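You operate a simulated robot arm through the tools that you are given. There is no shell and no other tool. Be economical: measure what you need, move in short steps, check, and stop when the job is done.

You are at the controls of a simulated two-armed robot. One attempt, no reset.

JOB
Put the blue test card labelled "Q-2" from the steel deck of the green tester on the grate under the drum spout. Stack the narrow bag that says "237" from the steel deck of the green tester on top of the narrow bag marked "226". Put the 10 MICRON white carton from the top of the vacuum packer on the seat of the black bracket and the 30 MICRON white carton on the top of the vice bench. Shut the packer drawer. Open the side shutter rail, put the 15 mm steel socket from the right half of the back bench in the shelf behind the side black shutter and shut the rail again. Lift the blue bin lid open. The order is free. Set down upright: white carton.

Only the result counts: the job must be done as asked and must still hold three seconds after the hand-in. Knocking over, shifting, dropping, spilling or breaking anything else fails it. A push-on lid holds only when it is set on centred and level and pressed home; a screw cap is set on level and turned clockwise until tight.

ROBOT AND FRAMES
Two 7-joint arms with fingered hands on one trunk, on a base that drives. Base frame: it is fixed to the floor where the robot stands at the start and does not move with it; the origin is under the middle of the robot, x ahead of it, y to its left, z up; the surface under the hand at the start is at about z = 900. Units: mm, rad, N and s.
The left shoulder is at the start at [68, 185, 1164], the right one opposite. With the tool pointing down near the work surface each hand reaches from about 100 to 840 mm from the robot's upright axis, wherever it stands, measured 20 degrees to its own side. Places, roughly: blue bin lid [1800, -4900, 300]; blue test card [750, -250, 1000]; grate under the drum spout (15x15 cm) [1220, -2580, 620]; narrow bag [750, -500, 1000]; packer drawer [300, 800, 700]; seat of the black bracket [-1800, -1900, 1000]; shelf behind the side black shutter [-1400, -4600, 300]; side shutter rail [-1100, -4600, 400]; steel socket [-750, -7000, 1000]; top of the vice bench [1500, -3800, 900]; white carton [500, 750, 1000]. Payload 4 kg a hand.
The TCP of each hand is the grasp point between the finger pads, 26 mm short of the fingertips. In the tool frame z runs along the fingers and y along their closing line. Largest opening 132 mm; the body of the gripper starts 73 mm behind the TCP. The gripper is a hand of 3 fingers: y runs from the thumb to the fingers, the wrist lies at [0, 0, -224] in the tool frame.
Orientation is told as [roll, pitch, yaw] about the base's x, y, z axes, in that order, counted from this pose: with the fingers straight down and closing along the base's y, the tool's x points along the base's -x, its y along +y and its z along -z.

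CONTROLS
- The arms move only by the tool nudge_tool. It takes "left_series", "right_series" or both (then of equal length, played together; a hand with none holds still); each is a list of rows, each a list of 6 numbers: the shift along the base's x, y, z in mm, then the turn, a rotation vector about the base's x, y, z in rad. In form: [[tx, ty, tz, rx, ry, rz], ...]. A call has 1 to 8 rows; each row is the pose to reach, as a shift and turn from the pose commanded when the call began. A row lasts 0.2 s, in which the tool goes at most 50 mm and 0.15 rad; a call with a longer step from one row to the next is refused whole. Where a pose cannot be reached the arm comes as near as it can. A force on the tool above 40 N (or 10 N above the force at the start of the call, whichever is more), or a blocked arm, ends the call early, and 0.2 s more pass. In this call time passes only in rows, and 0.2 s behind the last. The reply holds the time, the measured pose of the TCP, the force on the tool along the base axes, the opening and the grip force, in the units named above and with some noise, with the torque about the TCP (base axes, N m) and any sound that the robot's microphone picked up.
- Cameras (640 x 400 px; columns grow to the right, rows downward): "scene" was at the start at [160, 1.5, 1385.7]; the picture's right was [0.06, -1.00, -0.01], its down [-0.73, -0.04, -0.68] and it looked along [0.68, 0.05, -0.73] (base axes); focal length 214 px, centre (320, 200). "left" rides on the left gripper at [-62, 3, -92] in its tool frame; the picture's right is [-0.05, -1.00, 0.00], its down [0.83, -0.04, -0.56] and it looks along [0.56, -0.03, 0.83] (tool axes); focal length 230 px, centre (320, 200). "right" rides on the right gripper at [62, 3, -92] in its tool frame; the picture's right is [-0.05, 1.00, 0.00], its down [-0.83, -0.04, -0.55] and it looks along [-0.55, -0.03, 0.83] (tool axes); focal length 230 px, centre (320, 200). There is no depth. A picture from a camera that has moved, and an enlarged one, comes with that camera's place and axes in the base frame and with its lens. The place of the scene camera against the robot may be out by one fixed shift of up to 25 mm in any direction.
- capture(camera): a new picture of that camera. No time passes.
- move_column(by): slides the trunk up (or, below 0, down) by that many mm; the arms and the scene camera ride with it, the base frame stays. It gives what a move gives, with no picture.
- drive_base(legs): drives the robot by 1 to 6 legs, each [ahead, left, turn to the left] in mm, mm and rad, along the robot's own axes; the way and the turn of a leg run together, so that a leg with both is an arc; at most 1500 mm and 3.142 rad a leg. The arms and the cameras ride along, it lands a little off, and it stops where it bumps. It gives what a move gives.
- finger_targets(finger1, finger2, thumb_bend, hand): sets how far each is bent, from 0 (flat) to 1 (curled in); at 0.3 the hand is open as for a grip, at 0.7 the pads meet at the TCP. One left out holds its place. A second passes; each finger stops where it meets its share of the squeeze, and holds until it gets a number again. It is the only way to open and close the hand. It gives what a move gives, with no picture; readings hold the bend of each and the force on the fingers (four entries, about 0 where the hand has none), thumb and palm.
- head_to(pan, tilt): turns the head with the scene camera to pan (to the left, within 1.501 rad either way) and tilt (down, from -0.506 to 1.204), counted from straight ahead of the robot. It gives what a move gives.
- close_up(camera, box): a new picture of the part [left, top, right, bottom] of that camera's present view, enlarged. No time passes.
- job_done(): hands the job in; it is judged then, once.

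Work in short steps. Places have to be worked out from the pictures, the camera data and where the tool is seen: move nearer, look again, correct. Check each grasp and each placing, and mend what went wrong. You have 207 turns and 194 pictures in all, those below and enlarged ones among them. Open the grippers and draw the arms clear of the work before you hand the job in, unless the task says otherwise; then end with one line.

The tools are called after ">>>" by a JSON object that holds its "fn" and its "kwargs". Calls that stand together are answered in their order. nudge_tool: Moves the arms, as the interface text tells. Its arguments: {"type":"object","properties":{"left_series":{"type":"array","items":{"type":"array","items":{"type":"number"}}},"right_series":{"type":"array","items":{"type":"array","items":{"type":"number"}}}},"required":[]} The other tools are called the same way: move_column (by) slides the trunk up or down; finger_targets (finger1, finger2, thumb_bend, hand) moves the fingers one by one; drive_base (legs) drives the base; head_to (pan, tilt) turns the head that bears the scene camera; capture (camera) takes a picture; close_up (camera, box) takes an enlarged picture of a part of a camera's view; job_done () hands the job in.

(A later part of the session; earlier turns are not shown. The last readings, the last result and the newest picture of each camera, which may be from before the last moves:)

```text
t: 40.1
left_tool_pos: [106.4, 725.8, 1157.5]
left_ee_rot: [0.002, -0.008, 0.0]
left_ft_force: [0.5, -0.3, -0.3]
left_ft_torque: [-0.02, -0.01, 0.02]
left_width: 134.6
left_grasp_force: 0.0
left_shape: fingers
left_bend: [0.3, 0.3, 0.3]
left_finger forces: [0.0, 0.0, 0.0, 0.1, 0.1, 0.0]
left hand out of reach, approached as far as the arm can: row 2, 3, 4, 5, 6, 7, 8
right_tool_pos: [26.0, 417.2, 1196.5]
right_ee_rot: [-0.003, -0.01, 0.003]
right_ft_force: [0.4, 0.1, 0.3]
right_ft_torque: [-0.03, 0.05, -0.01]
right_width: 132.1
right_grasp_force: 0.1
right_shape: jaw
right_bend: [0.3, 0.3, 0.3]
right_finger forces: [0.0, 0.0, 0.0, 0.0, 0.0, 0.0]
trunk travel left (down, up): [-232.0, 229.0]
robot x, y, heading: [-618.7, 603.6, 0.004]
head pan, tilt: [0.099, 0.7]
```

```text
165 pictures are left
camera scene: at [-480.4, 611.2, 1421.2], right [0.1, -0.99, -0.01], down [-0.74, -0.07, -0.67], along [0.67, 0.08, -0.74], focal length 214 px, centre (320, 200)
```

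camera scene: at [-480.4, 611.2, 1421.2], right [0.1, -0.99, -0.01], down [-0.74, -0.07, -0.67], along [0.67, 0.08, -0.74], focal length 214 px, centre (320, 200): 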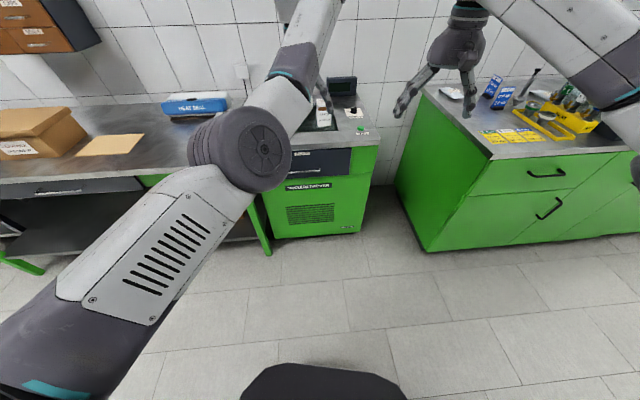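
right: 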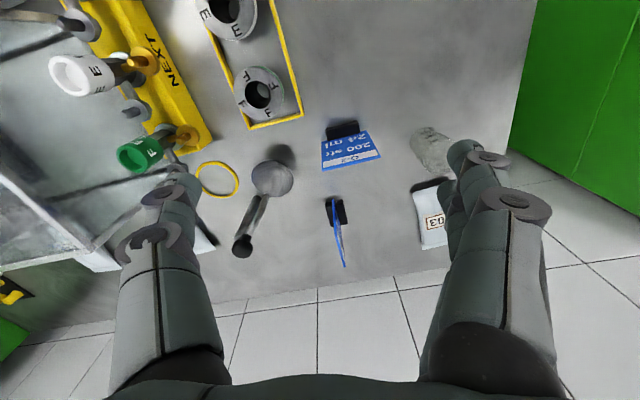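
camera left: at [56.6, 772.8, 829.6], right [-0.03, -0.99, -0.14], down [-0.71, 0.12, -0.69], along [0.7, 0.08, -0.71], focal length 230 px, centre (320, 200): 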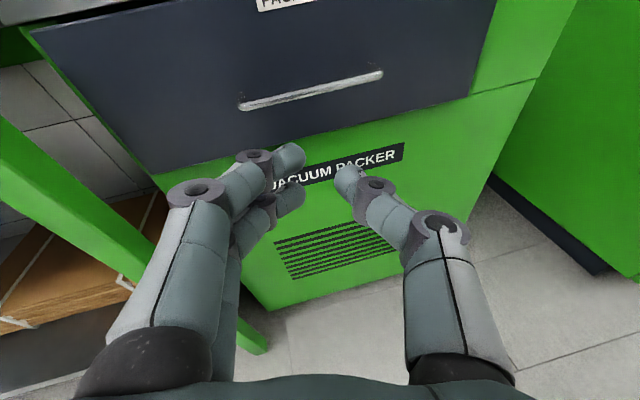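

I try turning the hand about vertical to push the elbow outward through the wrist limit.

>>> {"fn": "nudge_tool", "kwargs": {"left_series": [[0, 10, 0, 0, 0, -0.15], [0, 20, 0, 0, 0, -0.3], [0, 30, 0, 0, 0, -0.45], [0, 40, 0, 0, 0, -0.6], [0, 50, 0, 0, 0, -0.75], [0, 60, 0, 0, 0, -0.9], [0, 70, 0, 0, 0, -1.05], [0, 80, 0, 0, 0, -1.2]]}}

>>> {"fn": "capture", "kwargs": {"camera": "scene"}}

```text
t: 41.9
left_tool_pos: [104.2, 803.2, 1155.3]
left_ee_rot: [0.001, -0.007, -1.203]
left_ft_force: [0.2, 0.0, -0.5]
left_ft_torque: [-0.01, 0.01, 0.0]
left_width: 134.8
left_grasp_force: 0.1
left_shape: fingers
left_bend: [0.3, 0.3, 0.3]
left_finger forces: [0.0, 0.1, 0.1, 0.0, 0.1, 0.0]
right_tool_pos: [26.8, 416.8, 1196.1]
right_ee_rot: [-0.002, -0.007, 0.001]
right_ft_force: [-0.2, 0.6, -0.2]
right_ft_torque: [-0.01, -0.01, 0.01]
right_width: 131.9
right_grasp_force: 0.2
right_shape: jaw
right_bend: [0.3, 0.3, 0.3]
right_finger forces: [0.1, 0.0, 0.0, 0.1, 0.1, 0.0]
trunk travel left (down, up): [-232.0, 229.0]
robot x, y, heading: [-616.4, 605.9, 0.006]
head pan, tilt: [0.099, 0.7]
```

```text
164 pictures are left
camera scene: at [-479.9, 610.6, 1421.1], right [0.1, -0.99, -0.01], down [-0.74, -0.07, -0.67], along [0.67, 0.08, -0.74], focal length 214 px, centre (320, 200)
```

scene: 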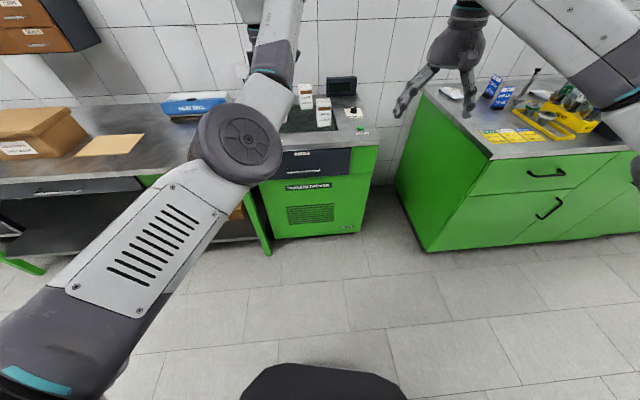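

Yaw turned freely. I try pulling the hand in from here.

>>> {"fn": "nudge_tool", "kwargs": {"left_series": [[-30, 5, 0, 0, 0, 0], [-60, 10, 0, 0, 0, 0], [-90, 15, 0, 0, 0, 0], [-120, 20, 0, 0, 0, 0], [-150, 25, 0, 0, 0, 0]]}}

>>> {"fn": "capture", "kwargs": {"camera": "scene"}}

```text
t: 43.1
left_tool_pos: [89.4, 845.9, 1177.0]
left_ee_rot: [0.0, -0.007, -1.2]
left_ft_force: [0.6, 0.1, 0.3]
left_ft_torque: [0.0, 0.0, -0.02]
left_width: 134.4
left_grasp_force: 0.1
left_shape: fingers
left_bend: [0.3, 0.3, 0.3]
left_finger forces: [0.1, 0.1, 0.0, 0.0, 0.0, 0.0]
left hand out of reach, approached as far as the arm can: row 1, 2, 3, 4, 5
right_tool_pos: [26.5, 415.3, 1196.6]
right_ee_rot: [-0.001, -0.009, 0.002]
right_ft_force: [0.4, -0.3, 0.1]
right_ft_torque: [-0.01, 0.03, 0.02]
right_width: 131.9
right_grasp_force: 0.1
right_shape: jaw
right_bend: [0.3, 0.3, 0.3]
right_finger forces: [0.0, 0.1, 0.1, 0.0, 0.0, 0.0]
trunk travel left (down, up): [-232.0, 229.0]
robot x, y, heading: [-617.1, 603.9, 0.004]
head pan, tilt: [0.099, 0.7]
```

```text
163 pictures are left
camera scene: at [-480.2, 610.8, 1421.1], right [0.1, -0.99, -0.01], down [-0.74, -0.07, -0.67], along [0.67, 0.08, -0.74], focal length 214 px, centre (320, 200)
```

scene: 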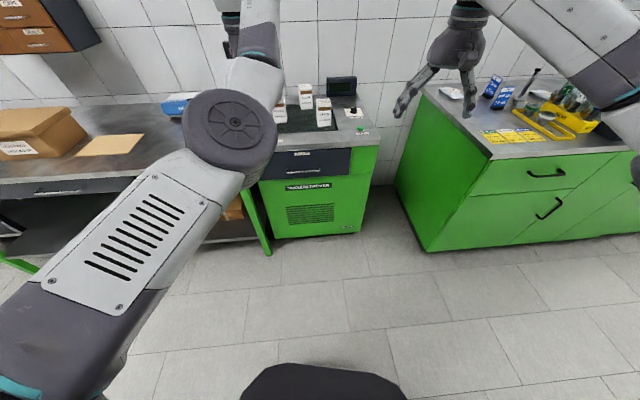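

I try lowering the hand (it's clear of the packer front) and pulling in there.

>>> {"fn": "nudge_tool", "kwargs": {"left_series": [[0, 0, -45, 0, 0, 0.15], [0, 0, -90, 0, 0, 0.3], [0, 0, -135, 0, 0, 0.45], [0, 0, -180, 0, 0, 0.6], [-35, 0, -200, 0, 0, 0.75], [-70, 0, -200, 0, 0, 0.9], [-110, 0, -200, 0, 0, 1.05], [-150, 0, -200, 0, 0, 1.2]]}}

>>> {"fn": "capture", "kwargs": {"camera": "scene"}}

```text
t: 44.9
left_tool_pos: [6.0, 883.7, 909.7]
left_ee_rot: [0.018, -0.029, 0.028]
left_ft_force: [-0.3, 0.4, 0.0]
left_ft_torque: [0.02, -0.01, 0.0]
left_width: 134.5
left_grasp_force: 0.0
left_shape: fingers
left_bend: [0.3, 0.3, 0.3]
left_finger forces: [0.0, 0.1, 0.1, 0.1, 0.1, 0.0]
left hand out of reach, approached as far as the arm can: row 1, 2, 5, 6, 7, 8
right_tool_pos: [24.2, 416.3, 1197.4]
right_ee_rot: [-0.001, -0.008, 0.002]
right_ft_force: [-0.6, -0.8, -0.2]
right_ft_torque: [-0.02, -0.02, -0.03]
right_width: 131.9
right_grasp_force: 0.1
right_shape: jaw
right_bend: [0.3, 0.3, 0.3]
right_finger forces: [0.0, 0.0, 0.0, 0.0, 0.0, 0.1]
trunk travel left (down, up): [-232.0, 229.0]
robot x, y, heading: [-616.0, 606.3, 0.007]
head pan, tilt: [0.099, 0.7]
```

```text
162 pictures are left
camera scene: at [-480.8, 611.0, 1421.1], right [0.1, -0.99, -0.01], down [-0.74, -0.07, -0.67], along [0.67, 0.08, -0.74], focal length 214 px, centre (320, 200)
```

scene: 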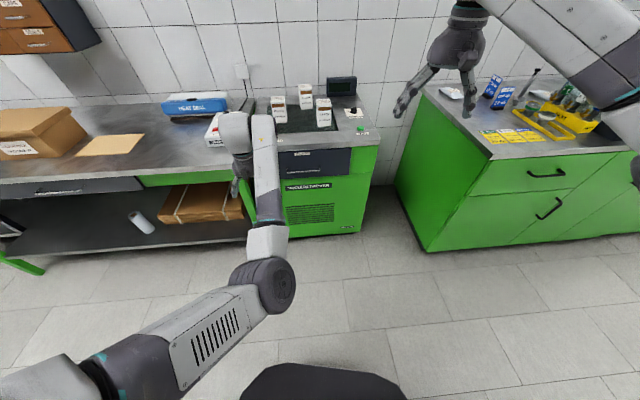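

The elbow is low and inward. Pointing the fingers to the right should drive the wrist and elbow outward to the left.

>>> {"fn": "nudge_tool", "kwargs": {"left_series": [[10, -15, 10, -0.15, 0, 0], [20, -30, 20, -0.3, 0, 0], [30, -45, 30, -0.45, 0, 0], [40, -60, 40, -0.6, 0, 0], [45, -75, 50, -0.75, 0, 0], [50, -90, 60, -0.9, 0, 0], [50, -105, 70, -1.05, 0, 0], [50, -120, 80, -1.2, 0, 0]]}}

>>> {"fn": "capture", "kwargs": {"camera": "scene"}}

```text
t: 46.7
left_tool_pos: [54.5, 743.4, 975.6]
left_ee_rot: [-1.198, -0.005, 0.005]
left_ft_force: [-0.3, -0.3, -0.3]
left_ft_torque: [0.0, -0.01, -0.02]
left_width: 134.4
left_grasp_force: 0.1
left_shape: fingers
left_bend: [0.3, 0.3, 0.3]
left_finger forces: [0.0, 0.0, 0.0, 0.0, 0.1, 0.1]
left hand out of reach, approached as far as the arm can: row 1, 2, 3, 4, 5, 6, 7
right_tool_pos: [26.6, 416.8, 1195.6]
right_ee_rot: [-0.001, -0.006, 0.004]
right_ft_force: [-0.6, 0.4, -0.7]
right_ft_torque: [0.02, -0.01, 0.01]
right_width: 131.8
right_grasp_force: 0.0
right_shape: jaw
right_bend: [0.3, 0.3, 0.3]
right_finger forces: [0.0, 0.0, 0.0, 0.1, 0.1, 0.0]
trunk travel left (down, up): [-232.0, 229.0]
robot x, y, heading: [-613.6, 606.1, 0.003]
head pan, tilt: [0.099, 0.7]
```

```text
161 pictures are left
camera scene: at [-479.4, 609.6, 1420.9], right [0.1, -0.99, -0.01], down [-0.74, -0.07, -0.67], along [0.67, 0.08, -0.74], focal length 214 px, centre (320, 200)
```

scene: 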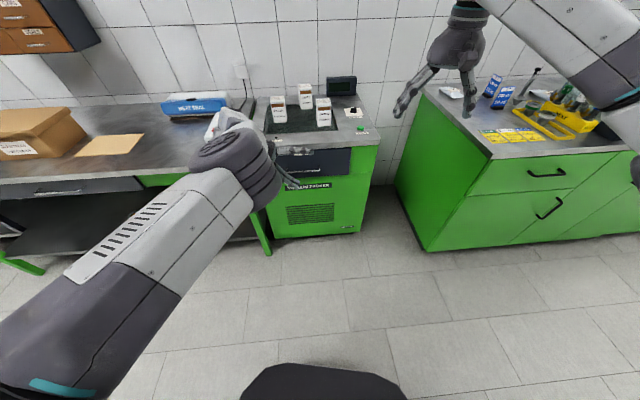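

Reached without limit. With the fingers still pointing right, I raise and pull the hand toward the left to swing the elbow out.

>>> {"fn": "nudge_tool", "kwargs": {"left_series": [[-20, 0, 35, 0, 0, 0], [-40, 0, 70, 0, 0, 0], [-60, 0, 105, 0, 0, 0], [-80, 0, 140, 0, 0, 0], [-100, 10, 170, 0.0, 0, 0], [-120, 20, 190, 0.0, 0, 0], [-140, 30, 200, 0.0, 0, 0]]}}

>>> {"fn": "capture", "kwargs": {"camera": "scene"}}

```text
t: 48.1
left_tool_pos: [-75.9, 781.0, 1082.1]
left_ee_rot: [-1.216, 0.172, 0.046]
left_ft_force: [-1.3, 0.1, -0.5]
left_ft_torque: [-0.02, 0.02, -0.02]
left_width: 134.7
left_grasp_force: 0.1
left_shape: fingers
left_bend: [0.3, 0.3, 0.3]
left_finger forces: [0.0, 0.0, 0.0, 0.0, 0.0, 0.1]
right_tool_pos: [26.7, 418.5, 1195.7]
right_ee_rot: [-0.001, -0.008, 0.004]
right_ft_force: [-0.2, -0.3, -0.7]
right_ft_torque: [-0.02, -0.01, -0.01]
right_width: 132.0
right_grasp_force: 0.1
right_shape: jaw
right_bend: [0.3, 0.3, 0.3]
right_finger forces: [0.1, 0.1, 0.1, 0.1, 0.1, 0.0]
trunk travel left (down, up): [-232.0, 229.0]
robot x, y, heading: [-614.3, 605.1, 0.006]
head pan, tilt: [0.099, 0.7]
stopped in row 7 (left hand): the arm was blocked; the commanded pose is now the measured one
```

```text
160 pictures are left
camera scene: at [-480.3, 610.9, 1421.1], right [0.1, -0.99, -0.01], down [-0.74, -0.07, -0.67], along [0.67, 0.08, -0.74], focal length 214 px, centre (320, 200)
```

scene: 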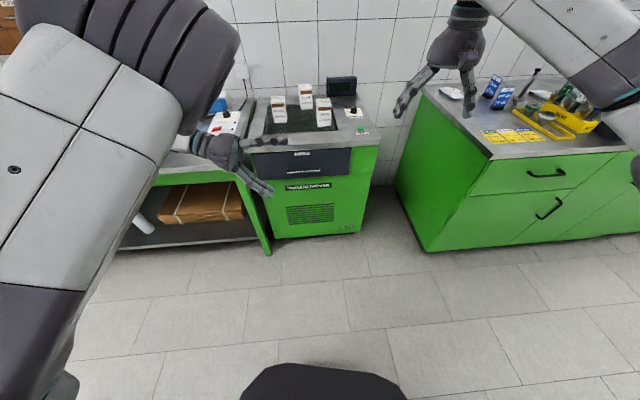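

The elbow has gone up and over. Now I roll the hand back to pointing down while moving to neutral.

>>> {"fn": "nudge_tool", "kwargs": {"left_series": [[5, 15, 10, 0.15, -0.02, 0], [10, 30, 20, 0.3, -0.04, 0], [15, 45, 30, 0.45, -0.07, 0], [20, 60, 40, 0.6, -0.09, 0], [25, 75, 50, 0.74, -0.12, 0], [30, 90, 60, 0.88, -0.14, 0], [35, 105, 70, 1.02, -0.16, 0], [35, 115, 80, 1.16, -0.17, 0]]}}

>>> {"fn": "capture", "kwargs": {"camera": "scene"}}

```text
refused: row 1 steps farther than a row can; nothing moved
```

```text
159 pictures are left
camera scene: at [-480.3, 610.9, 1421.1], right [0.1, -0.99, -0.01], down [-0.74, -0.07, -0.67], along [0.67, 0.08, -0.74], focal length 214 px, centre (320, 200)
```

scene: 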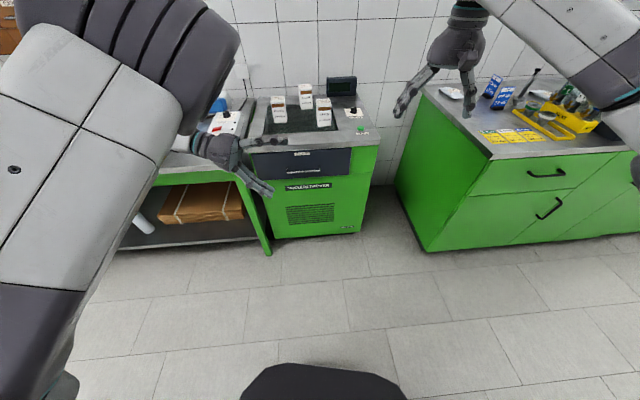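

The turn step was just over the limit; I retry with smaller turn steps.

>>> {"fn": "nudge_tool", "kwargs": {"left_series": [[5, 15, 10, 0.14, -0.02, 0], [10, 30, 20, 0.28, -0.04, 0], [15, 45, 30, 0.42, -0.06, 0], [20, 60, 40, 0.56, -0.08, 0], [25, 75, 50, 0.7, -0.1, 0], [30, 90, 60, 0.84, -0.12, 0], [35, 105, 70, 0.98, -0.14, 0], [35, 115, 80, 1.12, -0.16, 0]]}}

>>> {"fn": "capture", "kwargs": {"camera": "scene"}}

```text
t: 49.1
left_tool_pos: [-79.5, 847.4, 1027.9]
left_ee_rot: [-0.748, 0.245, 0.142]
left_ft_force: [-0.3, -0.7, 0.9]
left_ft_torque: [0.02, -0.03, -0.01]
left_width: 134.7
left_grasp_force: 0.0
left_shape: fingers
left_bend: [0.3, 0.3, 0.3]
left_finger forces: [0.0, 0.0, 0.1, 0.0, 0.0, 0.1]
right_tool_pos: [26.6, 415.9, 1197.8]
right_ee_rot: [-0.001, -0.008, 0.001]
right_ft_force: [-0.2, 0.5, -0.7]
right_ft_torque: [0.01, -0.03, 0.04]
right_width: 132.1
right_grasp_force: 0.1
right_shape: jaw
right_bend: [0.3, 0.3, 0.3]
right_finger forces: [0.0, 0.0, 0.0, 0.1, 0.0, 0.1]
trunk travel left (down, up): [-232.0, 229.0]
robot x, y, heading: [-613.5, 607.5, 0.0]
head pan, tilt: [0.099, 0.7]
stopped in row 4 (left hand): the arm was blocked; the commanded pose is now the measured one
```

```text
158 pictures are left
camera scene: at [-479.9, 610.7, 1421.0], right [0.1, -0.99, -0.01], down [-0.74, -0.07, -0.67], along [0.67, 0.08, -0.74], focal length 214 px, centre (320, 200)
```

scene: 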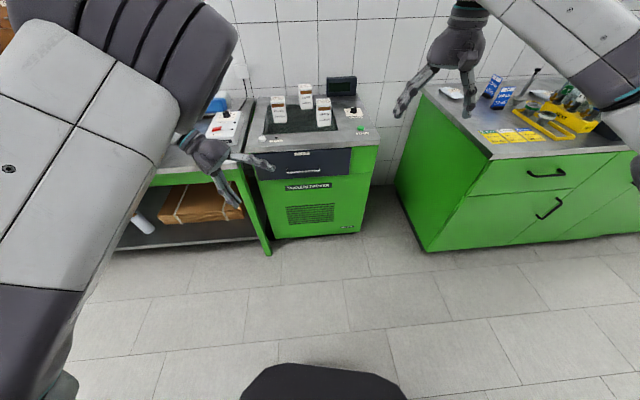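

The elbow seems to press near the head. I move the hand left and ahead to pull it away while rolling.

>>> {"fn": "nudge_tool", "kwargs": {"left_series": [[10, 40, 0, 0.0, -0.0, 0], [20, 80, 0, 0, 0, 0], [30, 120, 0, 0.1, -0.0, 0], [40, 160, 10, 0.2, -0.05, 0], [50, 190, 20, 0.33, -0.1, -0.03], [60, 210, 30, 0.46, -0.14, -0.06], [60, 220, 40, 0.59, -0.18, -0.1], [60, 220, 50, 0.72, -0.22, -0.14]]}}

>>> {"fn": "capture", "kwargs": {"camera": "scene"}}

```text
t: 50.9
left_tool_pos: [-19.1, 1065.2, 1079.4]
left_ee_rot: [-0.045, -0.058, 0.057]
left_ft_force: [-0.8, -0.6, 0.1]
left_ft_torque: [0.01, 0.03, 0.0]
left_width: 134.6
left_grasp_force: 0.1
left_shape: fingers
left_bend: [0.3, 0.3, 0.3]
left_finger forces: [0.1, 0.0, 0.0, 0.0, 0.0, 0.1]
right_tool_pos: [26.9, 415.3, 1195.9]
right_ee_rot: [-0.001, -0.005, 0.0]
right_ft_force: [-0.4, -0.6, 0.7]
right_ft_torque: [0.05, 0.03, -0.03]
right_width: 132.1
right_grasp_force: 0.0
right_shape: jaw
right_bend: [0.3, 0.3, 0.3]
right_finger forces: [0.0, 0.0, 0.0, 0.0, 0.0, 0.1]
trunk travel left (down, up): [-232.0, 229.0]
robot x, y, heading: [-616.6, 605.9, 0.006]
head pan, tilt: [0.099, 0.7]
```

```text
157 pictures are left
camera scene: at [-480.0, 609.0, 1421.1], right [0.1, -0.99, -0.01], down [-0.74, -0.07, -0.67], along [0.67, 0.08, -0.74], focal length 214 px, centre (320, 200)
```

scene: 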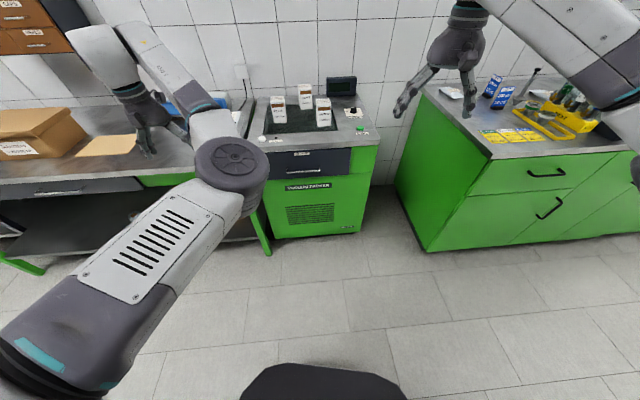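

Elbow still inward. I'll point the fingers right again and draw the hand closer to the shoulder so that the elbow passes over to the outside.

>>> {"fn": "nudge_tool", "kwargs": {"left_series": [[-10, 10, 15, -0.14, 0, 0], [-20, 20, 30, -0.28, 0, 0], [-30, 30, 45, -0.42, 0, 0], [-40, 40, 60, -0.56, 0, 0], [-60, 50, 75, -0.7, 0, 0], [-80, 50, 90, -0.84, 0, 0], [-110, 50, 100, -0.98, 0, 0], [-140, 50, 110, -1.12, 0, 0]]}}

>>> {"fn": "capture", "kwargs": {"camera": "scene"}}

```text
t: 52.7
left_tool_pos: [-160.6, 1117.7, 1189.7]
left_ee_rot: [-1.165, 0.025, 0.075]
left_ft_force: [-0.9, 1.3, -0.1]
left_ft_torque: [0.0, 0.0, 0.05]
left_width: 134.8
left_grasp_force: 0.1
left_shape: fingers
left_bend: [0.3, 0.3, 0.3]
left_finger forces: [0.0, 0.1, 0.1, 0.1, 0.1, 0.0]
right_tool_pos: [24.9, 418.3, 1197.8]
right_ee_rot: [-0.002, -0.009, 0.002]
right_ft_force: [0.0, 0.8, 0.1]
right_ft_torque: [-0.01, -0.05, 0.0]
right_width: 131.9
right_grasp_force: 0.0
right_shape: jaw
right_bend: [0.3, 0.3, 0.3]
right_finger forces: [0.0, 0.0, 0.0, 0.1, 0.0, 0.0]
trunk travel left (down, up): [-232.0, 229.0]
robot x, y, heading: [-617.6, 610.7, 0.008]
head pan, tilt: [0.099, 0.7]
```

```text
156 pictures are left
camera scene: at [-482.3, 612.0, 1421.4], right [0.1, -0.99, -0.01], down [-0.74, -0.07, -0.67], along [0.67, 0.08, -0.74], focal length 214 px, centre (320, 200)
```

scene: 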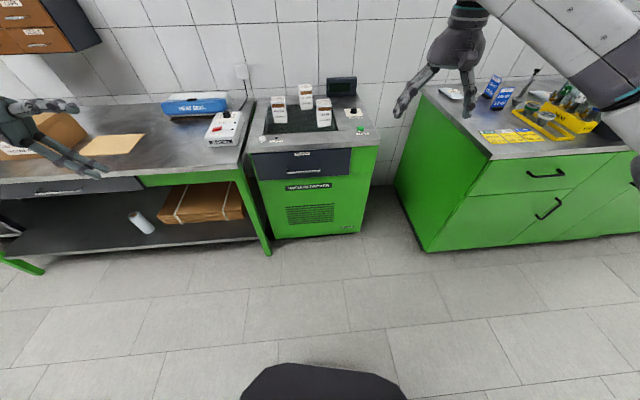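

The elbow is now out to the left. I roll the hand back and move to neutral.

>>> {"fn": "nudge_tool", "kwargs": {"left_series": [[15, -28, -4, 0.14, 0, -0.01], [30, -56, -8, 0.28, 0, -0.02], [45, -84, -12, 0.42, 0, -0.03], [60, -112, -16, 0.56, 0, -0.04], [75, -140, -20, 0.7, 0, -0.05], [90, -168, -24, 0.84, 0, -0.05], [105, -196, -28, 0.98, 0, -0.06], [120, -222, -28, 1.12, 0, -0.07]]}}

>>> {"fn": "capture", "kwargs": {"camera": "scene"}}

```text
t: 54.2
left_tool_pos: [-85.3, 950.7, 1039.0]
left_ee_rot: [-0.255, 0.23, 0.075]
left_ft_force: [-0.1, -0.3, -0.5]
left_ft_torque: [0.01, 0.05, -0.02]
left_width: 134.3
left_grasp_force: 0.0
left_shape: fingers
left_bend: [0.3, 0.3, 0.3]
left_finger forces: [0.0, 0.0, 0.0, 0.0, 0.0, 0.1]
right_tool_pos: [28.7, 415.3, 1192.3]
right_ee_rot: [-0.001, -0.007, 0.004]
right_ft_force: [1.0, -0.4, 0.0]
right_ft_torque: [0.04, 0.03, -0.02]
right_width: 131.7
right_grasp_force: 0.1
right_shape: jaw
right_bend: [0.3, 0.3, 0.3]
right_finger forces: [0.2, 0.1, 0.0, 0.0, 0.0, 0.0]
trunk travel left (down, up): [-232.0, 229.0]
robot x, y, heading: [-614.5, 607.7, 0.006]
head pan, tilt: [0.099, 0.7]
stopped in row 7 (left hand): the arm was blocked; the commanded pose is now the measured one
```

```text
155 pictures are left
camera scene: at [-476.4, 608.2, 1420.5], right [0.1, -0.99, -0.02], down [-0.74, -0.07, -0.67], along [0.66, 0.08, -0.74], focal length 214 px, centre (320, 200)
```

scene: 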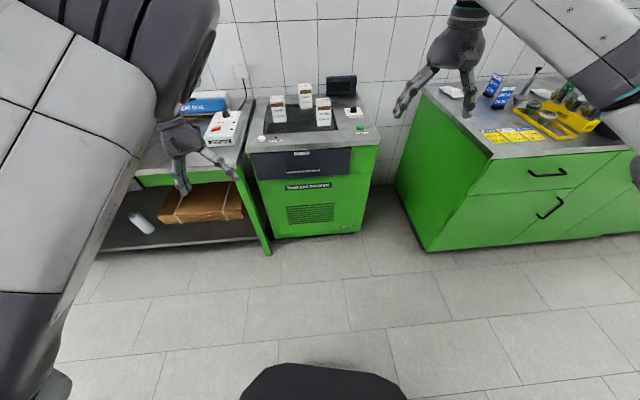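

Rolling back near the body folds the elbow in again. I'll return to the fingers-right pose and then roll with the wrist held out to the left.

>>> {"fn": "nudge_tool", "kwargs": {"left_series": [[-10, 25, 20, -0.12, -0.02, 0], [-20, 50, 40, -0.24, -0.05, 0], [-30, 75, 60, -0.36, -0.08, 0], [-40, 100, 80, -0.48, -0.1, 0], [-50, 125, 100, -0.6, -0.13, 0], [-60, 145, 120, -0.72, -0.16, 0], [-70, 160, 140, -0.84, -0.18, 0], [-75, 167, 150, -0.92, -0.2, 0]]}}

>>> {"fn": "nudge_tool", "kwargs": {"left_series": [[5, 35, -10, 0.14, 0, 0], [10, 70, -22, 0.28, 0, 0], [15, 100, -37, 0.42, 0, 0], [20, 128, -55, 0.56, 0, 0], [25, 154, -75, 0.7, 0, 0], [30, 176, -95, 0.84, 0, 0], [35, 192, -115, 0.98, 0, 0], [40, 200, -130, 1.12, 0, 0]]}}

>>> {"fn": "head_to", "kwargs": {"pan": 0.7, "tilt": 0.6}}

>>> {"fn": "capture", "kwargs": {"camera": "scene"}}

```text
t: 56.0
left_tool_pos: [-184.6, 1094.8, 1178.3]
left_ee_rot: [-1.174, 0.012, -0.041]
left_ft_force: [0.8, -0.6, -0.3]
left_ft_torque: [-0.02, -0.01, 0.01]
left_width: 134.6
left_grasp_force: 0.1
left_shape: fingers
left_bend: [0.3, 0.3, 0.3]
left_finger forces: [0.0, 0.0, 0.1, 0.0, 0.0, 0.0]
left hand out of reach, approached as far as the arm can: row 7, 8
right_tool_pos: [24.9, 415.9, 1197.8]
right_ee_rot: [-0.002, -0.008, 0.003]
right_ft_force: [-0.2, -0.8, 0.5]
right_ft_torque: [0.02, -0.03, 0.02]
right_width: 131.8
right_grasp_force: 0.0
right_shape: jaw
right_bend: [0.3, 0.3, 0.3]
right_finger forces: [0.0, 0.1, 0.0, 0.0, 0.0, 0.1]
trunk travel left (down, up): [-232.0, 229.0]
robot x, y, heading: [-615.1, 604.3, 0.009]
head pan, tilt: [0.099, 0.7]
```

```text
t: 57.8
left_tool_pos: [-144.6, 1294.1, 1047.0]
left_ee_rot: [-0.06, 0.056, -0.006]
left_ft_force: [0.5, -0.1, -0.6]
left_ft_torque: [-0.01, 0.01, 0.0]
left_width: 134.4
left_grasp_force: 0.0
left_shape: fingers
left_bend: [0.3, 0.3, 0.3]
left_finger forces: [0.0, 0.0, 0.0, 0.1, 0.1, 0.1]
right_tool_pos: [27.1, 416.0, 1194.9]
right_ee_rot: [-0.003, -0.006, 0.003]
right_ft_force: [0.1, 0.0, 0.1]
right_ft_torque: [-0.01, 0.05, 0.03]
right_width: 132.2
right_grasp_force: 0.0
right_shape: jaw
right_bend: [0.3, 0.3, 0.3]
right_finger forces: [0.0, 0.1, 0.0, 0.0, 0.0, 0.1]
trunk travel left (down, up): [-232.0, 229.0]
robot x, y, heading: [-614.4, 605.8, 0.007]
head pan, tilt: [0.099, 0.7]
```

```text
t: 58.8
left_tool_pos: [-144.7, 1294.3, 1048.4]
left_ee_rot: [-0.063, 0.054, -0.008]
left_ft_force: [0.7, 1.2, -0.1]
left_ft_torque: [0.02, 0.04, 0.04]
left_width: 134.4
left_grasp_force: 0.1
left_shape: fingers
left_bend: [0.3, 0.3, 0.3]
left_finger forces: [0.1, 0.0, 0.0, 0.0, 0.1, 0.0]
right_tool_pos: [26.6, 417.8, 1195.7]
right_ee_rot: [-0.002, -0.007, 0.002]
right_ft_force: [-0.6, -0.9, -0.9]
right_ft_torque: [0.01, 0.01, -0.02]
right_width: 131.6
right_grasp_force: 0.1
right_shape: jaw
right_bend: [0.3, 0.3, 0.3]
right_finger forces: [0.1, 0.0, 0.0, 0.1, 0.0, 0.1]
trunk travel left (down, up): [-232.0, 229.0]
robot x, y, heading: [-614.4, 602.4, 0.005]
head pan, tilt: [0.7, 0.6]
```

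```text
154 pictures are left
camera scene: at [-495.8, 659.0, 1431.9], right [0.64, -0.76, -0.09], down [-0.54, -0.37, -0.76], along [0.55, 0.53, -0.65], focal length 214 px, centre (320, 200)
```

scene: 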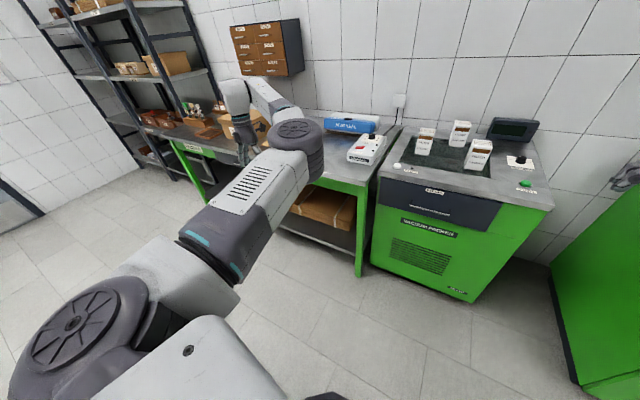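

The elbow is still inward. I'll point the fingers right again at lower height, then slide the hand close in front of the shoulder so the elbow is forced out to the left.

>>> {"fn": "nudge_tool", "kwargs": {"left_series": [[-5, -25, -10, -0.14, 0, 0], [-10, -50, -20, -0.28, 0, 0], [-15, -75, -25, -0.42, 0, 0], [-20, -100, -30, -0.56, 0, 0], [-25, -125, -35, -0.7, 0, 0], [-30, -150, -40, -0.84, 0, 0], [-40, -170, -45, -0.98, 0, 0], [-50, -190, -50, -1.12, 0, 0]]}}

>>> {"fn": "nudge_tool", "kwargs": {"left_series": [[-10, -40, 0, -0.1, 0, 0], [-20, -80, 0, -0.2, 0, 0], [-30, -120, 0, -0.3, 0, 0], [-40, -160, 0, -0.4, 0, 0], [-50, -200, 0, -0.4, 0, 0], [-60, -240, 0, -0.4, 0, 0]]}}

>>> {"fn": "capture", "kwargs": {"camera": "scene"}}

```text
t: 60.6
left_tool_pos: [-195.0, 1106.3, 997.2]
left_ee_rot: [-1.183, 0.017, -0.053]
left_ft_force: [-0.3, -0.7, -0.5]
left_ft_torque: [-0.03, -0.02, -0.01]
left_width: 134.3
left_grasp_force: 0.1
left_shape: fingers
left_bend: [0.3, 0.3, 0.3]
left_finger forces: [0.1, 0.0, 0.0, 0.0, 0.1, 0.0]
right_tool_pos: [25.4, 418.4, 1196.9]
right_ee_rot: [-0.002, -0.007, 0.004]
right_ft_force: [0.2, 0.2, -0.8]
right_ft_torque: [-0.01, 0.04, -0.02]
right_width: 131.9
right_grasp_force: 0.0
right_shape: jaw
right_bend: [0.3, 0.3, 0.3]
right_finger forces: [0.0, 0.0, 0.0, 0.1, 0.0, 0.0]
trunk travel left (down, up): [-232.0, 229.0]
robot x, y, heading: [-615.4, 606.0, -0.0]
head pan, tilt: [0.7, 0.6]
```

```text
t: 62.0
left_tool_pos: [-295.4, 894.1, 1017.9]
left_ee_rot: [-1.538, -0.002, -0.036]
left_ft_force: [-0.1, 0.6, 0.1]
left_ft_torque: [0.0, 0.0, 0.01]
left_width: 134.6
left_grasp_force: 0.0
left_shape: fingers
left_bend: [0.3, 0.3, 0.3]
left_finger forces: [0.0, 0.1, 0.0, 0.0, 0.1, 0.0]
left hand out of reach, approached as far as the arm can: row 3, 4, 5, 6
right_tool_pos: [25.8, 415.4, 1196.8]
right_ee_rot: [0.001, -0.009, 0.004]
right_ft_force: [0.5, -0.5, 0.0]
right_ft_torque: [0.02, -0.01, 0.0]
right_width: 132.1
right_grasp_force: 0.0
right_shape: jaw
right_bend: [0.3, 0.3, 0.3]
right_finger forces: [0.0, 0.0, 0.1, 0.0, 0.1, 0.1]
trunk travel left (down, up): [-232.0, 229.0]
robot x, y, heading: [-613.3, 605.8, 0.008]
head pan, tilt: [0.7, 0.6]
```

```text
153 pictures are left
camera scene: at [-496.0, 657.7, 1432.0], right [0.64, -0.76, -0.09], down [-0.54, -0.37, -0.76], along [0.55, 0.54, -0.64], focal length 214 px, centre (320, 200)
```

scene: 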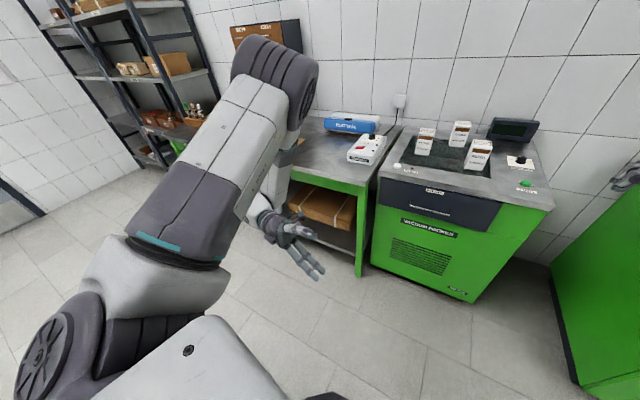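

The elbow is now above with the forearm hanging. I roll the hand down about the wrist from here.

>>> {"fn": "nudge_tool", "kwargs": {"left_series": [[0, 15, -28, 0.14, 0, 0], [0, 34, -56, 0.28, 0, 0], [0, 55, -84, 0.42, 0, 0], [0, 80, -110, 0.56, 0, 0], [0, 105, -134, 0.7, 0, 0], [0, 132, -155, 0.84, 0, 0], [0, 160, -170, 0.98, 0, 0], [0, 185, -180, 1.12, 0, 0]]}}

>>> {"fn": "nudge_tool", "kwargs": {"left_series": [[20, 10, 10, 0.14, 0, 0], [40, 20, 20, 0.28, 0, 0], [70, 20, 30, 0.42, 0, 0.02], [105, 15, 40, 0.42, 0, 0.04], [145, 10, 50, 0.42, 0, 0.04], [185, 0, 55, 0.42, 0, 0.04], [225, -10, 55, 0.42, 0, 0.04], [265, -20, 55, 0.42, 0, 0.04]]}}

>>> {"fn": "capture", "kwargs": {"camera": "scene"}}

```text
t: 63.8
left_tool_pos: [-290.7, 1078.7, 836.5]
left_ee_rot: [-0.461, 0.048, -0.028]
left_ft_force: [-1.1, 0.4, 0.4]
left_ft_torque: [0.01, 0.0, 0.01]
left_width: 134.4
left_grasp_force: 0.1
left_shape: fingers
left_bend: [0.3, 0.3, 0.3]
left_finger forces: [0.0, 0.0, 0.1, 0.0, 0.0, 0.0]
right_tool_pos: [26.7, 416.5, 1197.1]
right_ee_rot: [-0.001, -0.009, 0.003]
right_ft_force: [0.3, 1.0, 0.8]
right_ft_torque: [0.02, -0.01, 0.01]
right_width: 131.9
right_grasp_force: 0.1
right_shape: jaw
right_bend: [0.3, 0.3, 0.3]
right_finger forces: [0.0, 0.1, 0.0, 0.0, 0.0, 0.0]
trunk travel left (down, up): [-232.0, 229.0]
robot x, y, heading: [-621.8, 605.8, 0.012]
head pan, tilt: [0.7, 0.6]
```

```text
t: 65.6
left_tool_pos: [-27.9, 1059.4, 889.9]
left_ee_rot: [-0.043, 0.048, 0.035]
left_ft_force: [0.3, -0.5, -0.1]
left_ft_torque: [-0.04, 0.05, -0.02]
left_width: 134.3
left_grasp_force: 0.0
left_shape: fingers
left_bend: [0.3, 0.3, 0.3]
left_finger forces: [0.0, 0.0, 0.0, 0.1, 0.1, 0.1]
right_tool_pos: [26.6, 418.1, 1195.1]
right_ee_rot: [-0.001, -0.007, 0.003]
right_ft_force: [0.0, -0.4, 0.5]
right_ft_torque: [0.03, 0.03, 0.03]
right_width: 131.8
right_grasp_force: 0.0
right_shape: jaw
right_bend: [0.3, 0.3, 0.3]
right_finger forces: [0.1, 0.0, 0.0, 0.0, 0.0, 0.1]
trunk travel left (down, up): [-232.0, 229.0]
robot x, y, heading: [-612.6, 605.5, 0.013]
head pan, tilt: [0.7, 0.6]
```

```text
152 pictures are left
camera scene: at [-495.0, 659.3, 1431.7], right [0.64, -0.76, -0.09], down [-0.54, -0.37, -0.76], along [0.54, 0.53, -0.65], focal length 214 px, centre (320, 200)
```

scene: 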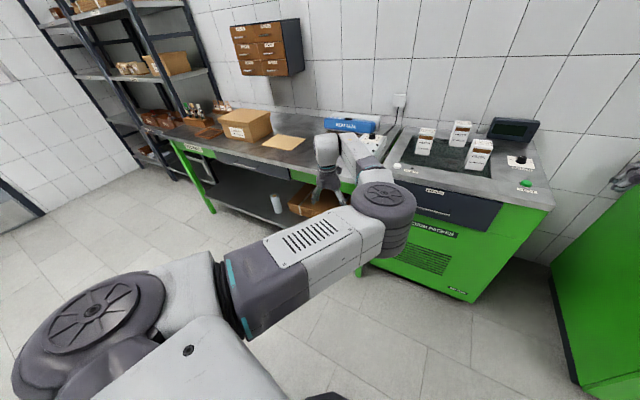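

Elbow still inward. I'll wind the hand's yaw negative until the wrist limit forces the elbow over, and then unwind.

>>> {"fn": "nudge_tool", "kwargs": {"left_series": [[0, 0, 20, 0, 0, -0.149], [0, 0, 40, 0, 0, -0.298], [0, 0, 60, 0, 0, -0.447], [0, 0, 80, 0, 0, -0.596], [0, 0, 100, 0, 0, -0.745], [0, 0, 120, 0, 0, -0.894], [0, 0, 140, 0, 0, -1.043], [0, 0, 160, 0, 0, -1.192]]}}

>>> {"fn": "nudge_tool", "kwargs": {"left_series": [[0, 0, 0, 0, 0, -0.149], [0, 0, 0, 0, 0, -0.298], [0, 0, 0, 0, 0, -0.447], [0, 0, 0, 0, 0, -0.596], [0, 0, 0, 0, 0, -0.745], [0, 0, 0, 0, 0, -0.894], [0, 0, 0, 0, 0, -1.043], [0, 0, 0, 0, 0, -1.192]]}}

>>> {"fn": "nudge_tool", "kwargs": {"left_series": [[0, 0, 0, 0, 0, -0.149], [0, 0, 0, 0, 0, -0.298], [0, 0, 0, 0, 0, -0.447], [0, 0, 0, 0, 0, -0.596], [0, 0, 0, 0, 0, -0.745]]}}

>>> {"fn": "capture", "kwargs": {"camera": "scene"}}

```text
t: 67.4
left_tool_pos: [-29.6, 1058.4, 1050.9]
left_ee_rot: [-0.044, 0.046, -1.162]
left_ft_force: [0.0, -0.2, 0.1]
left_ft_torque: [0.0, 0.04, 0.02]
left_width: 134.3
left_grasp_force: 0.1
left_shape: fingers
left_bend: [0.3, 0.3, 0.3]
left_finger forces: [0.1, 0.0, 0.0, 0.0, 0.1, 0.1]
right_tool_pos: [26.5, 417.2, 1197.5]
right_ee_rot: [-0.001, -0.009, 0.004]
right_ft_force: [-1.1, -0.5, 0.3]
right_ft_torque: [-0.01, -0.01, -0.03]
right_width: 131.8
right_grasp_force: 0.1
right_shape: jaw
right_bend: [0.3, 0.3, 0.3]
right_finger forces: [0.0, 0.0, 0.0, 0.0, 0.1, 0.0]
trunk travel left (down, up): [-232.0, 229.0]
robot x, y, heading: [-614.6, 604.4, 0.008]
head pan, tilt: [0.7, 0.6]
```

```text
t: 69.2
left_tool_pos: [-26.6, 1060.0, 1051.1]
left_ee_rot: [-0.043, 0.046, -2.353]
left_ft_force: [0.0, -0.4, 0.5]
left_ft_torque: [0.02, 0.02, -0.03]
left_width: 134.3
left_grasp_force: 0.1
left_shape: fingers
left_bend: [0.3, 0.3, 0.3]
left_finger forces: [0.0, 0.0, 0.0, 0.0, 0.0, 0.0]
right_tool_pos: [26.5, 416.4, 1196.6]
right_ee_rot: [-0.003, -0.008, 0.004]
right_ft_force: [0.4, -0.3, 0.0]
right_ft_torque: [0.0, 0.04, 0.03]
right_width: 131.9
right_grasp_force: 0.0
right_shape: jaw
right_bend: [0.3, 0.3, 0.3]
right_finger forces: [0.0, 0.0, 0.1, 0.1, 0.0, 0.0]
trunk travel left (down, up): [-232.0, 229.0]
robot x, y, heading: [-615.6, 603.8, 0.007]
head pan, tilt: [0.7, 0.6]
```

```text
t: 70.4
left_tool_pos: [-28.5, 1059.5, 1051.5]
left_ee_rot: [-0.041, 0.045, -3.099]
left_ft_force: [-0.1, 0.2, -0.7]
left_ft_torque: [0.02, 0.01, 0.01]
left_width: 134.4
left_grasp_force: 0.1
left_shape: fingers
left_bend: [0.3, 0.3, 0.3]
left_finger forces: [0.1, 0.0, 0.0, 0.1, 0.0, 0.1]
right_tool_pos: [26.4, 416.3, 1196.6]
right_ee_rot: [-0.002, -0.008, 0.003]
right_ft_force: [0.0, 1.2, -0.7]
right_ft_torque: [0.0, 0.01, 0.03]
right_width: 132.0
right_grasp_force: 0.1
right_shape: jaw
right_bend: [0.3, 0.3, 0.3]
right_finger forces: [0.0, 0.1, 0.0, 0.1, 0.0, 0.1]
trunk travel left (down, up): [-232.0, 229.0]
robot x, y, heading: [-614.1, 604.1, 0.004]
head pan, tilt: [0.7, 0.6]
```

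```text
151 pictures are left
camera scene: at [-496.0, 659.2, 1431.9], right [0.64, -0.76, -0.09], down [-0.54, -0.37, -0.76], along [0.55, 0.53, -0.65], focal length 214 px, centre (320, 200)
```

scene: 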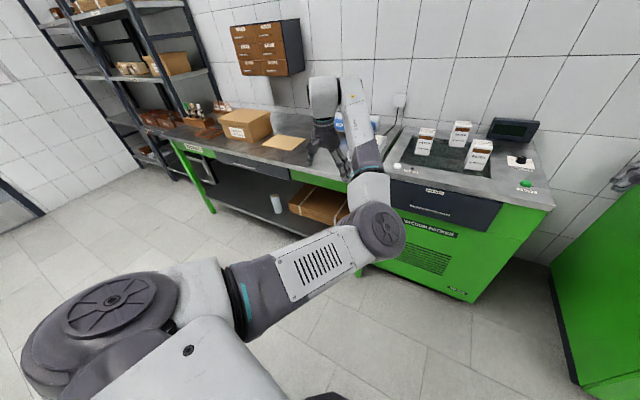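

No limit yet; I keep winding the yaw further.

>>> {"fn": "nudge_tool", "kwargs": {"left_series": [[0, 0, 0, 0, 0, -0.149], [0, 0, 0, 0, 0, -0.298], [0, 0, 0, 0, 0, -0.447], [0, 0, 0, 0, 0, -0.596], [0, 0, 0, 0, 0, -0.745], [0, 0, 0, 0, 0, -0.894], [0, 0, 0, 0, 0, -1.043], [0, 0, 0, 0, 0, -1.192]]}}

>>> {"fn": "capture", "kwargs": {"camera": "scene"}}

```text
t: 72.2
left_tool_pos: [80.5, 1059.7, 1004.1]
left_ee_rot: [-0.041, 0.047, 1.996]
left_ft_force: [-0.6, 0.1, -0.3]
left_ft_torque: [0.0, 0.03, 0.01]
left_width: 134.2
left_grasp_force: 0.1
left_shape: fingers
left_bend: [0.3, 0.3, 0.3]
left_finger forces: [0.0, 0.0, 0.1, 0.0, 0.0, 0.1]
left hand out of reach, approached as far as the arm can: row 5, 6, 7, 8
right_tool_pos: [27.3, 418.6, 1197.0]
right_ee_rot: [-0.005, -0.007, 0.004]
right_ft_force: [0.5, 0.5, 0.1]
right_ft_torque: [-0.05, -0.01, -0.01]
right_width: 131.7
right_grasp_force: 0.1
right_shape: jaw
right_bend: [0.3, 0.3, 0.3]
right_finger forces: [0.0, 0.0, 0.0, 0.1, 0.0, 0.0]
trunk travel left (down, up): [-232.0, 229.0]
robot x, y, heading: [-616.0, 609.4, 0.004]
head pan, tilt: [0.7, 0.6]
```

```text
150 pictures are left
camera scene: at [-495.6, 661.2, 1431.7], right [0.64, -0.76, -0.09], down [-0.54, -0.37, -0.76], along [0.55, 0.53, -0.65], focal length 214 px, centre (320, 200)
```

scene: 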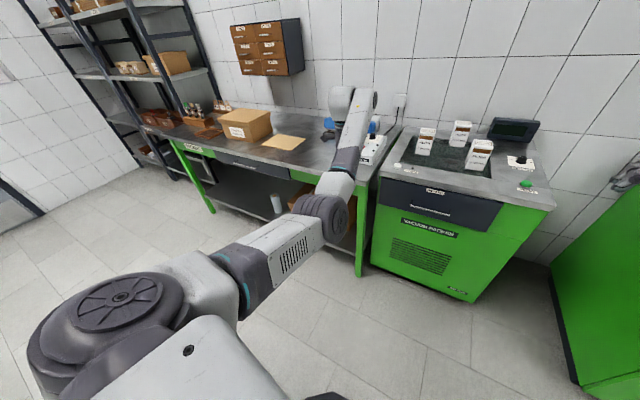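

The limit is hit and the elbow is moving outward. I pull back away from the bench and raise, and keep winding a little.

>>> {"fn": "nudge_tool", "kwargs": {"left_series": [[-20, 0, 30, 0, 0, -0.1], [-40, 0, 60, 0, 0, -0.2], [-60, 0, 90, 0, 0, -0.3], [-80, 0, 110, 0, 0, -0.4], [-100, 0, 120, 0, 0, -0.5], [-120, 0, 120, 0, 0, -0.6]]}}

>>> {"fn": "capture", "kwargs": {"camera": "scene"}}

```text
t: 73.8
left_tool_pos: [73.0, 1034.4, 1177.5]
left_ee_rot: [-0.227, -0.001, 1.511]
left_ft_force: [-0.1, 0.1, 0.0]
left_ft_torque: [-0.01, -0.01, 0.0]
left_width: 134.7
left_grasp_force: 0.1
left_shape: fingers
left_bend: [0.3, 0.3, 0.3]
left_finger forces: [0.0, 0.1, 0.0, 0.0, 0.1, 0.1]
left hand out of reach, approached as far as the arm can: row 1, 2, 3, 4, 5, 6
right_tool_pos: [23.6, 419.3, 1200.6]
right_ee_rot: [-0.001, -0.013, 0.005]
right_ft_force: [-0.5, 0.4, -0.4]
right_ft_torque: [-0.02, 0.04, -0.02]
right_width: 131.9
right_grasp_force: 0.0
right_shape: jaw
right_bend: [0.3, 0.3, 0.3]
right_finger forces: [0.1, 0.0, 0.1, 0.0, 0.0, 0.0]
trunk travel left (down, up): [-232.0, 229.0]
robot x, y, heading: [-619.3, 604.2, 0.009]
head pan, tilt: [0.7, 0.6]
stopped in row 6 (left hand): the arm was blocked; the commanded pose is now the measured one
```

```text
149 pictures are left
camera scene: at [-499.5, 661.3, 1432.4], right [0.64, -0.76, -0.08], down [-0.54, -0.37, -0.76], along [0.55, 0.53, -0.64], focal length 214 px, centre (320, 200)
```

scene: 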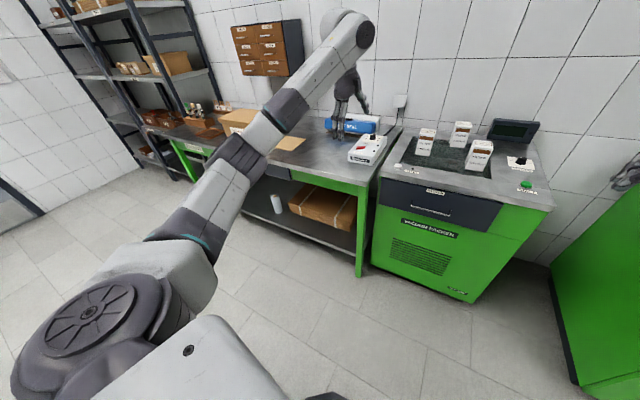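

The elbow is out like at the start. I unwind the yaw in steps and bring the hand to neutral.

>>> {"fn": "nudge_tool", "kwargs": {"left_series": [[-14, -17, 0, 0.02, 0, 0.147], [-28, -34, 0, 0.04, 0, 0.294], [-42, -51, 0, 0.06, 0, 0.441], [-56, -68, 0, 0.08, 0, 0.588], [-70, -85, 0, 0.1, 0, 0.735], [-84, -102, 0, 0.12, 0, 0.882], [-98, -119, 0, 0.14, 0, 1.029], [-112, -136, 0, 0.16, 0, 1.176]]}}

>>> {"fn": "nudge_tool", "kwargs": {"left_series": [[0, 0, 0, 0, 0, 0.149], [0, 0, 0, 0, 0, 0.298], [0, 0, 0, 0, 0, 0.447], [0, 0, 0, 0, 0, 0.596], [0, 0, 0, 0, 0, 0.745], [0, 0, 0, 0, 0, 0.894], [0, 0, 0, 0, 0, 1.043], [0, 0, 0, 0, 0, 1.192]]}}

>>> {"fn": "capture", "kwargs": {"camera": "scene"}}

```text
t: 75.6
left_tool_pos: [-37.9, 895.8, 1174.7]
left_ee_rot: [-0.299, -0.137, 2.694]
left_ft_force: [0.6, 0.1, 0.4]
left_ft_torque: [0.04, -0.04, 0.01]
left_width: 134.6
left_grasp_force: 0.1
left_shape: fingers
left_bend: [0.3, 0.3, 0.3]
left_finger forces: [0.1, 0.1, 0.0, 0.0, 0.1, 0.0]
right_tool_pos: [27.0, 416.6, 1197.4]
right_ee_rot: [0.0, -0.012, 0.004]
right_ft_force: [0.2, -0.1, 1.0]
right_ft_torque: [0.02, 0.02, 0.0]
right_width: 131.8
right_grasp_force: 0.1
right_shape: jaw
right_bend: [0.3, 0.3, 0.3]
right_finger forces: [0.0, 0.0, 0.0, 0.0, 0.0, 0.0]
trunk travel left (down, up): [-232.0, 229.0]
robot x, y, heading: [-616.7, 606.5, 0.005]
head pan, tilt: [0.7, 0.6]
```

```text
t: 77.4
left_tool_pos: [-35.7, 897.0, 1174.8]
left_ee_rot: [-0.301, -0.136, -2.397]
left_ft_force: [0.1, -0.5, -0.1]
left_ft_torque: [0.0, -0.03, -0.01]
left_width: 134.6
left_grasp_force: 0.1
left_shape: fingers
left_bend: [0.3, 0.3, 0.3]
left_finger forces: [0.0, 0.1, 0.0, 0.0, 0.1, 0.1]
right_tool_pos: [25.9, 418.8, 1197.5]
right_ee_rot: [-0.003, -0.01, 0.004]
right_ft_force: [0.4, -0.1, -0.1]
right_ft_torque: [0.03, -0.01, 0.0]
right_width: 131.9
right_grasp_force: 0.2
right_shape: jaw
right_bend: [0.3, 0.3, 0.3]
right_finger forces: [0.0, 0.0, 0.1, 0.0, 0.0, 0.1]
trunk travel left (down, up): [-232.0, 229.0]
robot x, y, heading: [-614.2, 606.4, 0.007]
head pan, tilt: [0.7, 0.6]
```

```text
148 pictures are left
camera scene: at [-495.4, 659.8, 1431.9], right [0.64, -0.76, -0.09], down [-0.54, -0.37, -0.76], along [0.55, 0.53, -0.65], focal length 214 px, centre (320, 200)
```

scene: 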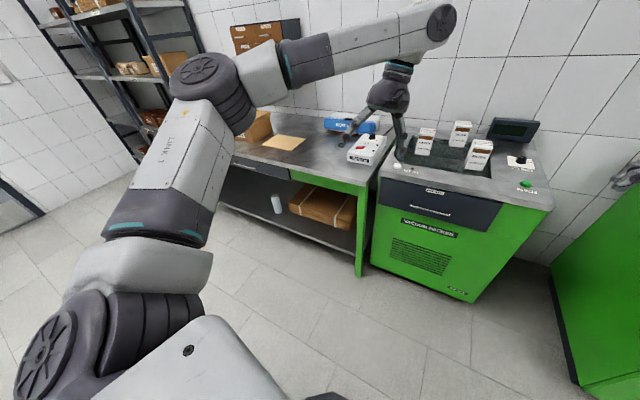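

Good. I unwind the last 2.4 rad and level the hand.

>>> {"fn": "nudge_tool", "kwargs": {"left_series": [[0, 0, 0, 0, 0, 0.149], [0, 0, 0, 0, 0, 0.298], [0, 0, 0, 0, 0, 0.447], [0, 0, 0, 0, 0, 0.596], [0, 0, 0, 0, 0, 0.745], [0, 0, 0, 0, 0, 0.894], [0, 0, 0, 0, 0, 1.043], [0, 0, 0, 0, 0, 1.192]]}}

>>> {"fn": "nudge_tool", "kwargs": {"left_series": [[0, 0, 0, 0, 0, 0.149], [0, 0, 0, 0, 0, 0.298], [0, 0, 0, 0, 0, 0.447], [0, 0, 0, 0, 0, 0.596], [0, 0, 0, 0, 0, 0.745], [0, 0, 0, 0, 0, 0.894], [0, 0, 0, 0, 0, 1.043], [0, 0, 0, 0, 0, 1.192]]}}

>>> {"fn": "nudge_tool", "kwargs": {"left_series": [[0, 0, 0, 0.1, 0.045, 0], [0, 0, 0, 0.2, 0.09, 0], [0, 0, 0, 0.3, 0.136, 0]]}}

>>> {"fn": "head_to", "kwargs": {"pan": 0.1, "tilt": 0.7}}

>>> {"fn": "capture", "kwargs": {"camera": "scene"}}

```text
t: 79.2
left_tool_pos: [-37.1, 897.5, 1175.5]
left_ee_rot: [-0.3, -0.134, -1.2]
left_ft_force: [-0.6, -0.4, -0.2]
left_ft_torque: [-0.01, 0.03, -0.01]
left_width: 134.6
left_grasp_force: 0.1
left_shape: fingers
left_bend: [0.3, 0.3, 0.3]
left_finger forces: [0.0, 0.0, 0.1, 0.0, 0.1, 0.0]
right_tool_pos: [26.4, 418.6, 1198.3]
right_ee_rot: [0.0, -0.011, 0.003]
right_ft_force: [-0.5, 0.2, 0.2]
right_ft_torque: [0.02, 0.02, -0.02]
right_width: 132.1
right_grasp_force: 0.1
right_shape: jaw
right_bend: [0.3, 0.3, 0.3]
right_finger forces: [0.0, 0.0, 0.0, 0.1, 0.0, 0.0]
trunk travel left (down, up): [-232.0, 229.0]
robot x, y, heading: [-616.4, 608.8, 0.013]
head pan, tilt: [0.7, 0.6]
```

```text
t: 81.0
left_tool_pos: [-35.0, 897.8, 1175.1]
left_ee_rot: [-0.3, -0.134, -0.012]
left_ft_force: [0.8, 0.9, -0.4]
left_ft_torque: [0.01, 0.0, -0.02]
left_width: 134.5
left_grasp_force: 0.0
left_shape: fingers
left_bend: [0.3, 0.3, 0.3]
left_finger forces: [0.1, 0.1, 0.0, 0.0, 0.1, 0.0]
right_tool_pos: [27.2, 417.6, 1198.9]
right_ee_rot: [-0.001, -0.011, 0.004]
right_ft_force: [-0.1, 0.3, 0.0]
right_ft_torque: [0.0, -0.01, -0.03]
right_width: 132.0
right_grasp_force: 0.1
right_shape: jaw
right_bend: [0.3, 0.3, 0.3]
right_finger forces: [0.0, 0.1, 0.0, 0.0, 0.0, 0.1]
trunk travel left (down, up): [-232.0, 229.0]
robot x, y, heading: [-617.7, 607.4, 0.012]
head pan, tilt: [0.7, 0.6]
```

```text
t: 81.8
left_tool_pos: [-35.6, 895.8, 1174.7]
left_ee_rot: [0.0, 0.011, -0.031]
left_ft_force: [-0.2, 0.0, 1.1]
left_ft_torque: [0.0, -0.03, 0.01]
left_width: 134.4
left_grasp_force: 0.3
left_shape: fingers
left_bend: [0.3, 0.3, 0.3]
left_finger forces: [0.0, 0.1, 0.1, 0.1, 0.0, 0.0]
right_tool_pos: [26.6, 418.0, 1197.3]
right_ee_rot: [-0.001, -0.01, 0.005]
right_ft_force: [-0.3, 0.1, -0.4]
right_ft_torque: [-0.01, -0.02, -0.02]
right_width: 132.0
right_grasp_force: 0.0
right_shape: jaw
right_bend: [0.3, 0.3, 0.3]
right_finger forces: [0.0, 0.0, 0.0, 0.1, 0.0, 0.0]
trunk travel left (down, up): [-232.0, 229.0]
robot x, y, heading: [-616.2, 607.5, 0.002]
head pan, tilt: [0.7, 0.6]
```

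```text
t: 82.8
left_tool_pos: [-35.8, 897.1, 1175.2]
left_ee_rot: [-0.005, 0.013, -0.033]
left_ft_force: [-0.7, -0.3, 0.4]
left_ft_torque: [0.01, 0.02, 0.01]
left_width: 134.5
left_grasp_force: 0.1
left_shape: fingers
left_bend: [0.3, 0.3, 0.3]
left_finger forces: [0.0, 0.1, 0.0, 0.0, 0.1, 0.0]
right_tool_pos: [27.0, 417.5, 1197.1]
right_ee_rot: [-0.001, -0.012, 0.005]
right_ft_force: [-1.0, -0.6, -0.8]
right_ft_torque: [0.0, 0.01, -0.01]
right_width: 131.8
right_grasp_force: 0.0
right_shape: jaw
right_bend: [0.3, 0.3, 0.3]
right_finger forces: [0.0, 0.0, 0.0, 0.0, 0.1, 0.0]
trunk travel left (down, up): [-232.0, 229.0]
robot x, y, heading: [-614.1, 603.8, 0.006]
head pan, tilt: [0.099, 0.7]
```

```text
147 pictures are left
camera scene: at [-479.7, 611.0, 1421.1], right [0.11, -0.99, -0.01], down [-0.74, -0.07, -0.67], along [0.67, 0.08, -0.74], focal length 214 px, centre (320, 200)
```

scene: 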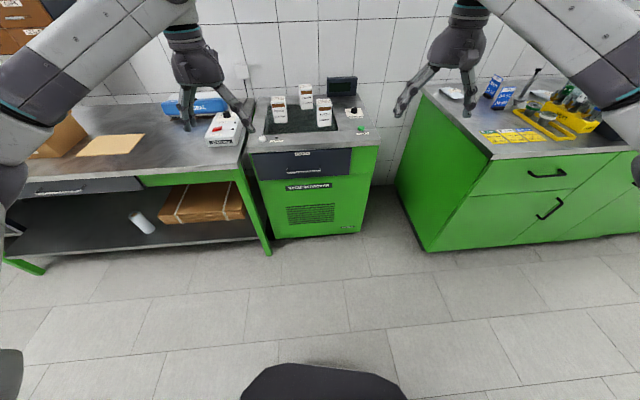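

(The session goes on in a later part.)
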